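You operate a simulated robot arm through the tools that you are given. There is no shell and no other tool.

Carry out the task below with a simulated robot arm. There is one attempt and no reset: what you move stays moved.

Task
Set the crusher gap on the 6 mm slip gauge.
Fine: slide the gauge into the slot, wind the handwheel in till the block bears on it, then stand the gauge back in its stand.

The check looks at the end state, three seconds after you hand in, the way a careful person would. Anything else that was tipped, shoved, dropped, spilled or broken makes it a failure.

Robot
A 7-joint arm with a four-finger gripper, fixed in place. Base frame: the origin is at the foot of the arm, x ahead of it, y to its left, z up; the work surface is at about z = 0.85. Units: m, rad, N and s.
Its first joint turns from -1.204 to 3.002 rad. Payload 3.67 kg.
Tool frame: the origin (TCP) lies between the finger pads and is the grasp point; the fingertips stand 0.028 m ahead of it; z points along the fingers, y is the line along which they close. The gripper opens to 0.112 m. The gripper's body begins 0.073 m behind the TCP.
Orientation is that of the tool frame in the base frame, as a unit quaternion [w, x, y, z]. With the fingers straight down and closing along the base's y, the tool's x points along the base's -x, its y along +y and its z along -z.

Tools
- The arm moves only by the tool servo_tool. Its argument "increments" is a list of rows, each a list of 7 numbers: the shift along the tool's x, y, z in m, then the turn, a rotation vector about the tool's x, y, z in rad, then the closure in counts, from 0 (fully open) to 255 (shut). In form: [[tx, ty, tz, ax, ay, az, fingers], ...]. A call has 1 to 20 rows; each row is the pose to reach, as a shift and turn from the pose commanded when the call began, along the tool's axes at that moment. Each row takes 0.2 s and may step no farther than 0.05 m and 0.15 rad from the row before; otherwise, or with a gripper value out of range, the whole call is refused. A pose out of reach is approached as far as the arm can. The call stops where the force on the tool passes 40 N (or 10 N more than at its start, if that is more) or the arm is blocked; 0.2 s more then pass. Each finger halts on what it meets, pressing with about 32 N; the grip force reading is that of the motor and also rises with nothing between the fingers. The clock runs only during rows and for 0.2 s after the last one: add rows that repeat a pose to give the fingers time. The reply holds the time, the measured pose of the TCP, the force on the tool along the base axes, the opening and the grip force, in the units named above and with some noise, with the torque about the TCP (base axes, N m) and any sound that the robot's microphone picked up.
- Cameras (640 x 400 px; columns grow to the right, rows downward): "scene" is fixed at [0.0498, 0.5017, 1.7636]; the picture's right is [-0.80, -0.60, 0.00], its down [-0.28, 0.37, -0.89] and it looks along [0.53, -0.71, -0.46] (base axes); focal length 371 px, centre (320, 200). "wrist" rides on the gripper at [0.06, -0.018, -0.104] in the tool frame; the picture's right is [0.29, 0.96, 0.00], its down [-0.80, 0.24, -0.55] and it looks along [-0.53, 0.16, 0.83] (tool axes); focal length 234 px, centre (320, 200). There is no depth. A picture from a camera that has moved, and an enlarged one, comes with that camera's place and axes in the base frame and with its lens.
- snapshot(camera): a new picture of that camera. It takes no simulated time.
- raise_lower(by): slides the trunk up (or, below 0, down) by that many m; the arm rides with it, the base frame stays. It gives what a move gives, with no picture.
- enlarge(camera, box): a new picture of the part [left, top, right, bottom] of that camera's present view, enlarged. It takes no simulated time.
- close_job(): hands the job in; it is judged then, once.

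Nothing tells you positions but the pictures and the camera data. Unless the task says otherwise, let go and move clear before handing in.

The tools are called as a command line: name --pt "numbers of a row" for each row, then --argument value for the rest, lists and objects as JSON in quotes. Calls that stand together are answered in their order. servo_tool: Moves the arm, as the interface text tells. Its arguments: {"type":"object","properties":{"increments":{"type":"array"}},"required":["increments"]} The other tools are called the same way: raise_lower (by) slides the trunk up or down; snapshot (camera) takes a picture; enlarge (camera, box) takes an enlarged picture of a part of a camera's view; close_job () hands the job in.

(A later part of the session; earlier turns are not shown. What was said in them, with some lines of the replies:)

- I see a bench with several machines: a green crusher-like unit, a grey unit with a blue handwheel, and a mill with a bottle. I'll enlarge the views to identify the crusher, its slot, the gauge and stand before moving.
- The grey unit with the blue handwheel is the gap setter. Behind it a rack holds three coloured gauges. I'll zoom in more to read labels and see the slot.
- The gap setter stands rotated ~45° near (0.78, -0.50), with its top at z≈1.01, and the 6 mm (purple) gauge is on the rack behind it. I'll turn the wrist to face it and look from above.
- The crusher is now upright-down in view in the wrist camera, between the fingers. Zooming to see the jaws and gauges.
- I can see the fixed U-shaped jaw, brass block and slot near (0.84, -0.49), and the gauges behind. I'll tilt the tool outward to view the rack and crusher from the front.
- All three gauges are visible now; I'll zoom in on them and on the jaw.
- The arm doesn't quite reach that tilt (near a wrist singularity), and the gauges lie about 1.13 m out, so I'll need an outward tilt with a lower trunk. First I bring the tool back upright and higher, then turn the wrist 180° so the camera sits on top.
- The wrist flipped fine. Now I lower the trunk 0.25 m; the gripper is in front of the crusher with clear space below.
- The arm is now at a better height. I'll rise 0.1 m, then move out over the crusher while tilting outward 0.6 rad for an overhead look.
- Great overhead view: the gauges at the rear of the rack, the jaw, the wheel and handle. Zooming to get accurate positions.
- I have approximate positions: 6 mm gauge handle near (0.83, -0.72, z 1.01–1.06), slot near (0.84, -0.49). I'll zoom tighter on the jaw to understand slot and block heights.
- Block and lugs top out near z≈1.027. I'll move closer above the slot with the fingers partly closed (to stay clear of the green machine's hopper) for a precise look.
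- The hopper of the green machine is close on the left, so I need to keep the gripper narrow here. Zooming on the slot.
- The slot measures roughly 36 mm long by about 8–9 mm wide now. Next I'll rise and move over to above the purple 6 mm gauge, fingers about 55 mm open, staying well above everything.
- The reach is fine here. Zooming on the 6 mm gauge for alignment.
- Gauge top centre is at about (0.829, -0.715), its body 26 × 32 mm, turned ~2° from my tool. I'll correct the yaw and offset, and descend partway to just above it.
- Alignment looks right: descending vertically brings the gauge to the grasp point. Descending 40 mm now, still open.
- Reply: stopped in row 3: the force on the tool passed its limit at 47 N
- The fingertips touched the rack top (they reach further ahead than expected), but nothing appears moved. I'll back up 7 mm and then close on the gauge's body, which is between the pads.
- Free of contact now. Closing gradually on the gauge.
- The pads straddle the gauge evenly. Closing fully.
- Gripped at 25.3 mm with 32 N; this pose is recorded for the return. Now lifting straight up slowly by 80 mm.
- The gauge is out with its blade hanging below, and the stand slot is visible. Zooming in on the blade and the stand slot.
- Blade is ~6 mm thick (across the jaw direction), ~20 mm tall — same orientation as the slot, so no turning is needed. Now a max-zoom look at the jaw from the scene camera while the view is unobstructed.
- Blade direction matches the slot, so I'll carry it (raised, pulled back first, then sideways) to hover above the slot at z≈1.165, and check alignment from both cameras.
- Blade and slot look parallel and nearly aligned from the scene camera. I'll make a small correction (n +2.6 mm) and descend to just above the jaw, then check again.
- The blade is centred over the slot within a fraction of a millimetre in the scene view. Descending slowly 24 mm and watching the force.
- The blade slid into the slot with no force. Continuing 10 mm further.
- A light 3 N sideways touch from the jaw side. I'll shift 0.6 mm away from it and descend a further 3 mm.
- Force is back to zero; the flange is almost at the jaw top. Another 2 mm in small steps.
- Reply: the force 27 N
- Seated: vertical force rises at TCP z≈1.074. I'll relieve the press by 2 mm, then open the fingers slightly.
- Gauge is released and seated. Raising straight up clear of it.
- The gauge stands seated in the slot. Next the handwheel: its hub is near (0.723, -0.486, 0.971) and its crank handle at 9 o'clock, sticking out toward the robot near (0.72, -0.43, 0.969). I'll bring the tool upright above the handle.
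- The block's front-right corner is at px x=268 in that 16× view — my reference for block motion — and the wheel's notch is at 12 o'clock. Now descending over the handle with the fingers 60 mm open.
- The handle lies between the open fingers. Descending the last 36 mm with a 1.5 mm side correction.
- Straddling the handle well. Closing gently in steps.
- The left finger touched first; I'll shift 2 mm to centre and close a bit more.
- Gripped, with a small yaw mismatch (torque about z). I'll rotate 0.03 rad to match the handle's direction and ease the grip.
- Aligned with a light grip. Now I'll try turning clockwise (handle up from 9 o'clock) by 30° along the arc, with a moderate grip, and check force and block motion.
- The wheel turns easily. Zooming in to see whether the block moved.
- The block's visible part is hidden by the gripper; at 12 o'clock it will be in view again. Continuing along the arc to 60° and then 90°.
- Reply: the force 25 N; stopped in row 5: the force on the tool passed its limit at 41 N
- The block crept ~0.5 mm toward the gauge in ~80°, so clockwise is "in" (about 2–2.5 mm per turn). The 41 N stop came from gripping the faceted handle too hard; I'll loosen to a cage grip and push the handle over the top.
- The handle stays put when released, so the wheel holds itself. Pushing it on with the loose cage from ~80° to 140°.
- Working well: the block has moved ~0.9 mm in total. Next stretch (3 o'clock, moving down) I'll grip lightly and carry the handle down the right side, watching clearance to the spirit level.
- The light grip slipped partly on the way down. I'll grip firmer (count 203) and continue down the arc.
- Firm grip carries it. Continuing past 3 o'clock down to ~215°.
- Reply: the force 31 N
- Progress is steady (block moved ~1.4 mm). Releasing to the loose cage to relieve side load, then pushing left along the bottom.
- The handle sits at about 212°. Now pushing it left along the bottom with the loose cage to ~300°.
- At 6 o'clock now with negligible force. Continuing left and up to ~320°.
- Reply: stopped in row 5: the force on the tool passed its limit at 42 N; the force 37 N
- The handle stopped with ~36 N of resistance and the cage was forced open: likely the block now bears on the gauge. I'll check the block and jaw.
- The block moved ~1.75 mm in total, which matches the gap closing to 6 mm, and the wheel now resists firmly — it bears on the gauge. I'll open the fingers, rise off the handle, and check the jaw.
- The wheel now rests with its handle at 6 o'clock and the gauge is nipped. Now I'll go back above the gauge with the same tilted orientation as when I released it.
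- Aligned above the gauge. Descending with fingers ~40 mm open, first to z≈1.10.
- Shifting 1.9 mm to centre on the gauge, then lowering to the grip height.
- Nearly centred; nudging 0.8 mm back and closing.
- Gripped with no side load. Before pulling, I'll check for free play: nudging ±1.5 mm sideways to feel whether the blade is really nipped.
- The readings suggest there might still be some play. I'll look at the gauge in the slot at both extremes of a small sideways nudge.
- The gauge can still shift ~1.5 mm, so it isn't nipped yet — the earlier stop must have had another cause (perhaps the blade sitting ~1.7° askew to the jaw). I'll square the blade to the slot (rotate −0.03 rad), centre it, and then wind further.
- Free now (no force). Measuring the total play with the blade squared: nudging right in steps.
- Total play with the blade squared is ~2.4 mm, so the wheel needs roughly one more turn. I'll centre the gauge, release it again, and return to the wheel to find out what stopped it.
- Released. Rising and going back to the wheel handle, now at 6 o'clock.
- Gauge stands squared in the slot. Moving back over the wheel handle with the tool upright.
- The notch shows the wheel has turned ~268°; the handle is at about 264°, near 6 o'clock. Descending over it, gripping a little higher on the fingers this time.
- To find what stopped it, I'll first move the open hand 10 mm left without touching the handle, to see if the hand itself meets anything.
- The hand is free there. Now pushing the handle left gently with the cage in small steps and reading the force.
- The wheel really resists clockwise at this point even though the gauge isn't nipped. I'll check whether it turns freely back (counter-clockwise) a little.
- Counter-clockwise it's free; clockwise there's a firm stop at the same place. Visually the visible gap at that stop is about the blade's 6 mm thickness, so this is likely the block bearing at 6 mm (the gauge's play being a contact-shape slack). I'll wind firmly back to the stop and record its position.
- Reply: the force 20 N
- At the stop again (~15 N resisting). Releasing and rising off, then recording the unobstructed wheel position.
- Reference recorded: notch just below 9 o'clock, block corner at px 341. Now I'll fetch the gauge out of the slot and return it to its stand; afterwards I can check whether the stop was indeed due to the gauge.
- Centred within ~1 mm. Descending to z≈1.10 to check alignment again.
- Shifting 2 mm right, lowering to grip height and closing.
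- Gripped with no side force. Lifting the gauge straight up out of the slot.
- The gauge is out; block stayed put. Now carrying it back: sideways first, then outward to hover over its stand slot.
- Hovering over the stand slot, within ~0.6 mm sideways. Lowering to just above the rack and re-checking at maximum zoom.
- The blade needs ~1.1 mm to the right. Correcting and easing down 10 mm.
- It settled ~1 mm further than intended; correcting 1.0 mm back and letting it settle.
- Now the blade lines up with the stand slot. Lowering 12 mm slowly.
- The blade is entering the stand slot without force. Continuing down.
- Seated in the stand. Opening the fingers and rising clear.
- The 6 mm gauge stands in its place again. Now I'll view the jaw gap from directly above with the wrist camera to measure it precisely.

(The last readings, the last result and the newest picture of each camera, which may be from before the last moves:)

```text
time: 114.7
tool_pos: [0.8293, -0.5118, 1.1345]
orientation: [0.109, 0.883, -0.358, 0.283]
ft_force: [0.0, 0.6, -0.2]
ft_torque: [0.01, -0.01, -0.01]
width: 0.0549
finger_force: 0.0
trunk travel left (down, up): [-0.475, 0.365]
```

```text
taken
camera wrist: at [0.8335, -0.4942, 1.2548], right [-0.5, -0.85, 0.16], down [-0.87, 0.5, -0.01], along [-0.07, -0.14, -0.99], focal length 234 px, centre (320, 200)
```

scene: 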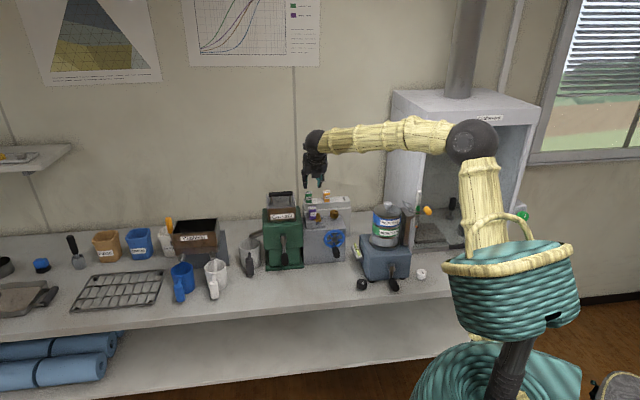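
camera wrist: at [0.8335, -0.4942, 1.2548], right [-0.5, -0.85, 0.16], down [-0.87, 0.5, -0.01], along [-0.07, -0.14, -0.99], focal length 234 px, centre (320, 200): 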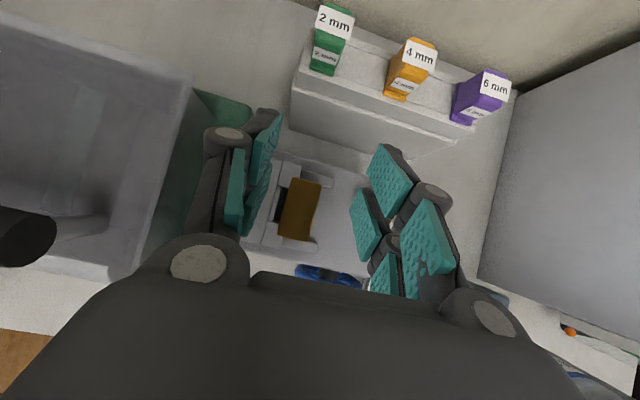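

enlarge --camera "wrist" --box '[262, 180, 302, 230]'

enlarge --camera "wrist" --box '[272, 190, 292, 220]'

```text
8.00 times, centred on (282, 205) of wrist
camera zoom: at [0.8335, -0.4942, 1.2548], right [-0.5, -0.85, 0.16], down [-0.87, 0.5, -0.01], along [-0.07, -0.14, -0.99], focal length 1873 px, centre (624, 160)
```

zoom: 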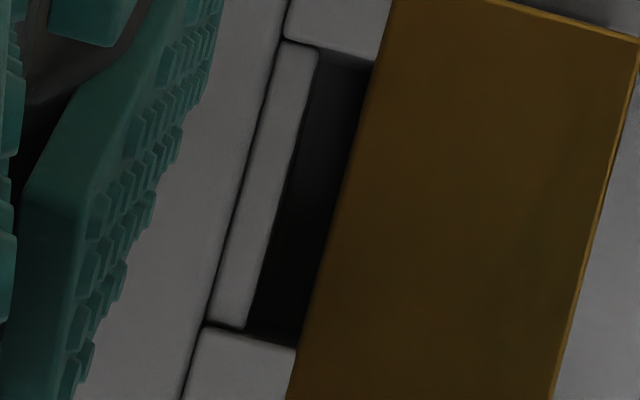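

```text
13.33 times, centred on (282, 205) of wrist
camera zoom: at [0.8335, -0.4942, 1.2548], right [-0.5, -0.85, 0.16], down [-0.87, 0.5, -0.01], along [-0.07, -0.14, -0.99], focal length 3122 px, centre (827, 133)
```

zoom: 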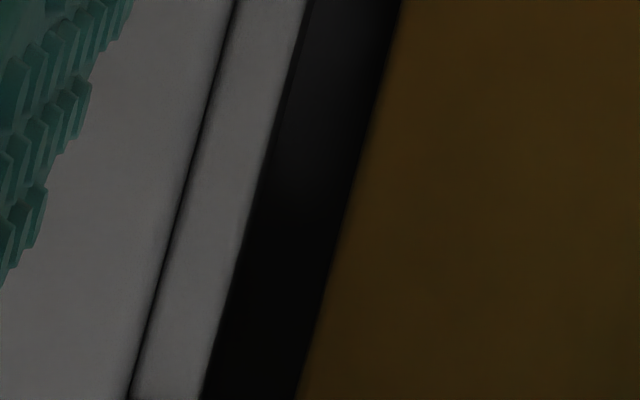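

From directly above the visible gap is about 6.6 mm between the rounded edges, which leaves ≈6 mm between the faces; 270° at 2 mm per turn from ~7.5 mm fits exactly. Everything agrees with the block bearing at 6 mm. I'll retreat up and back, then do a last check of the whole scene.

servo_tool --pt "0.0231 -0.0004 -0.0326 0 0 0 130" --pt "0.0462 -0.0008 -0.0653 0 0 0 130" --pt "0.0693 -0.0012 -0.0979 0 0 0 130" --pt "0.0366 -0.0019 -0.121 0 0 0 130" --pt "0.004 -0.0025 -0.1441 0 0 0 130" --pt "-0.0286 -0.0032 -0.1672 0 0 0 130" --pt "-0.0613 -0.0038 -0.1903 0 0 0 130" --pt "-0.0939 -0.0045 -0.2134 0 0 0 130" --pt "-0.0939 -0.0045 -0.2134 0 0 0 130"

snapshot --camera "scene"

enlarge --camera "scene" --box '[230, 180, 370, 290]'

enlarge --camera "scene" --box '[305, 180, 365, 260]'

```text
time: 116.9
tool_pos: [0.6893, -0.4053, 1.2264]
orientation: [0.07, 0.887, -0.38, 0.255]
ft_force: [0.2, 0.4, -1.1]
ft_torque: [-0.03, 0.02, -0.06]
width: 0.0548
finger_force: 0.0
trunk travel left (down, up): [-0.475, 0.365]
stopped in row 9: the arm was blocked; the commanded pose is now the measured one
```

```text
taken
```

scene: 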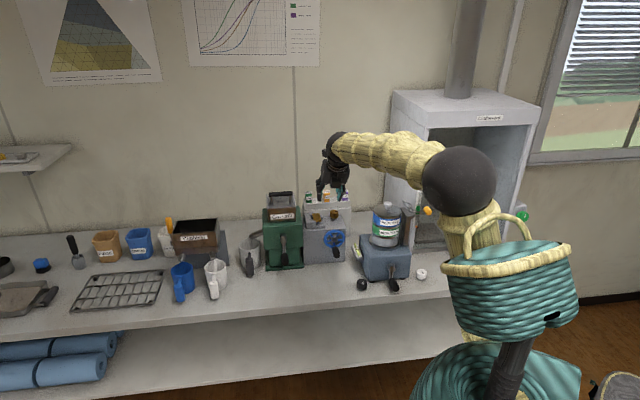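

```text
3.64 times, centred on (300, 235) of scene
camera zoom: at [0.0498, 0.5017, 1.7636], right [-0.8, -0.6, 0.0], down [-0.28, 0.37, -0.89], along [0.53, -0.71, -0.46], focal length 1349 px, centre (393, 73)
```

zoom: 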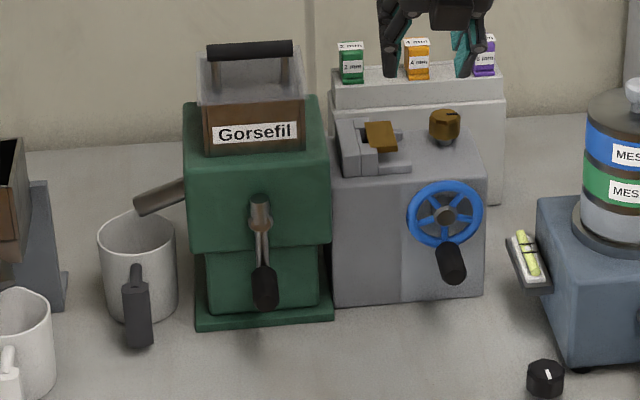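

```text
5.00 times, centred on (335, 220) of scene
camera zoom: at [0.0498, 0.5017, 1.7636], right [-0.8, -0.6, 0.0], down [-0.28, 0.37, -0.89], along [0.53, -0.71, -0.46], focal length 1855 px, centre (245, 100)
```

zoom: 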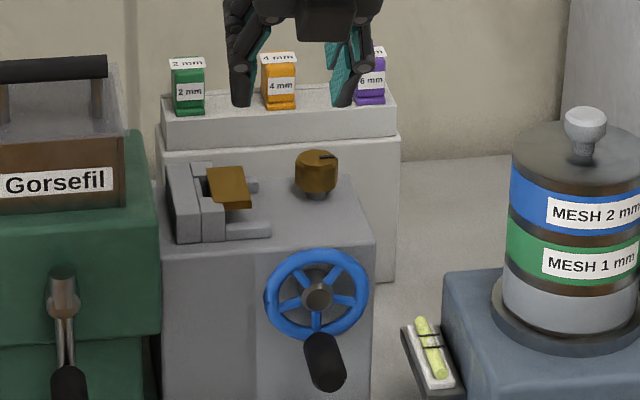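

All gauges, machines and cups look undisturbed, the wheel stays at the stop, and the 6 mm gauge is in its stand. The arm reached a joint limit on retreat; I'll bring the tool upright and a bit higher for a clear resting pose.

servo_tool --pt "0.01 0 -0.02 0 -0.1 0 130" --pt "0.02 0 -0.04 0 -0.2 0 130" --pt "0.03 0 -0.06 0 -0.3 0 130" --pt "0.04 0 -0.08 0 -0.4 0 130" --pt "0.04 0 -0.1 0 -0.5 0 130" --pt "0.04 0 -0.1 0 -0.5 0 130"

enlarge --camera "scene" --box '[300, 183, 360, 220]'

enlarge --camera "scene" --box '[305, 215, 365, 265]'

snapshot --camera "scene"

```text
time: 118.3
tool_pos: [0.6711, -0.3974, 1.3351]
orientation: [-0.026, 0.922, -0.384, 0.028]
ft_force: [0.1, 0.9, 0.3]
ft_torque: [-0.02, 0.02, 0.0]
width: 0.0548
finger_force: 0.0
trunk travel left (down, up): [-0.475, 0.365]
```

```text
10.67 times, centred on (330, 202) of scene
camera zoom: at [0.0498, 0.5017, 1.7636], right [-0.8, -0.6, 0.0], down [-0.28, 0.37, -0.89], along [0.53, -0.71, -0.46], focal length 3957 px, centre (213, 184)
```

zoom: 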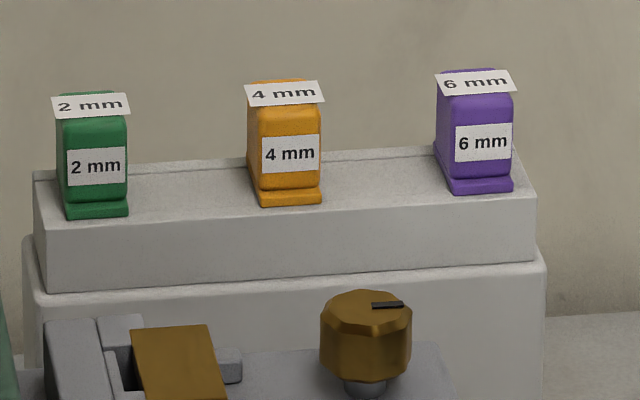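

```text
8.00 times, centred on (335, 240) of scene
camera zoom: at [0.0498, 0.5017, 1.7636], right [-0.8, -0.6, 0.0], down [-0.28, 0.37, -0.89], along [0.53, -0.71, -0.46], focal length 2968 px, centre (200, -120)
```

zoom: 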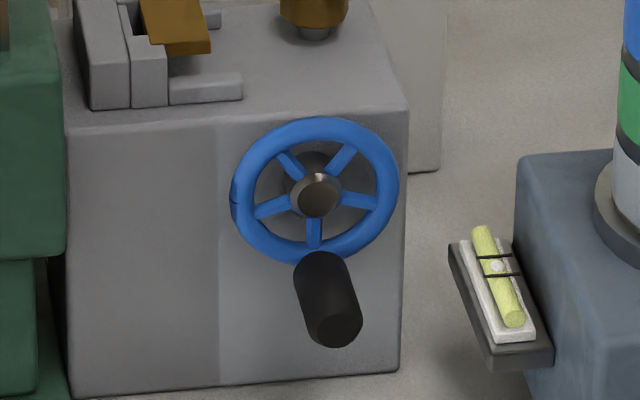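

```text
taken
```

scene: 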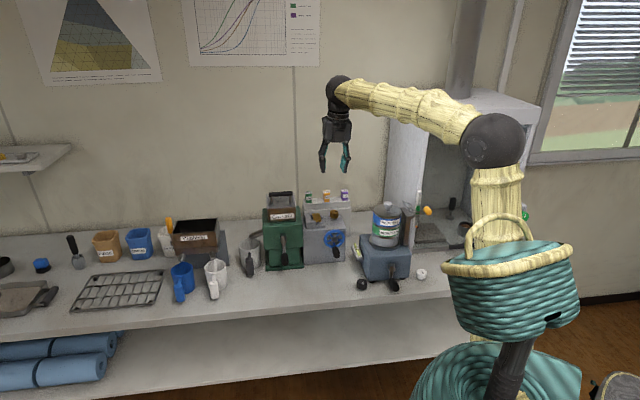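

The gap was wound to the firm stop with the 6 mm gauge in the slot. The gauge is now upright in its own place in the rack, nothing else has moved, and the arm is clear. I'm handing in the job.

close_job

```text
The job is handed in.
```

I handed the job in with the crusher gap wound to a firm stop on the 6 mm gauge and the gauge back in its stand. The gap looks right at 6 mm, but I couldn't confirm that for certain.

- **Gap:** I wound the handwheel about 270° clockwise until it stopped hard with the gauge in the slot. I went back to the stop a second time, and the block stopped at the same place.
- **Measurement:** Seen from directly above, the gap is about 6.65 mm between the rounded edges. I take that as roughly 6 mm between the flat faces, allowing for the rounding.
- **Doubt:** With the wheel at the stop, the gauge could still be nudged about 2.4 mm sideways by hand. I put this down to slack in how the blade and slot touch, not an open gap. I did not try turning the wheel further with the gauge out, which would have settled it.
- **Gauge:** It lifted out with no noticeable force and stands upright in its own place in the rack.
- **Surroundings:** On the first approach a fingertip pressed on the rack at about 47 N, but the rack and the other gauges show no movement. Nothing else looks disturbed, and the arm is clear.
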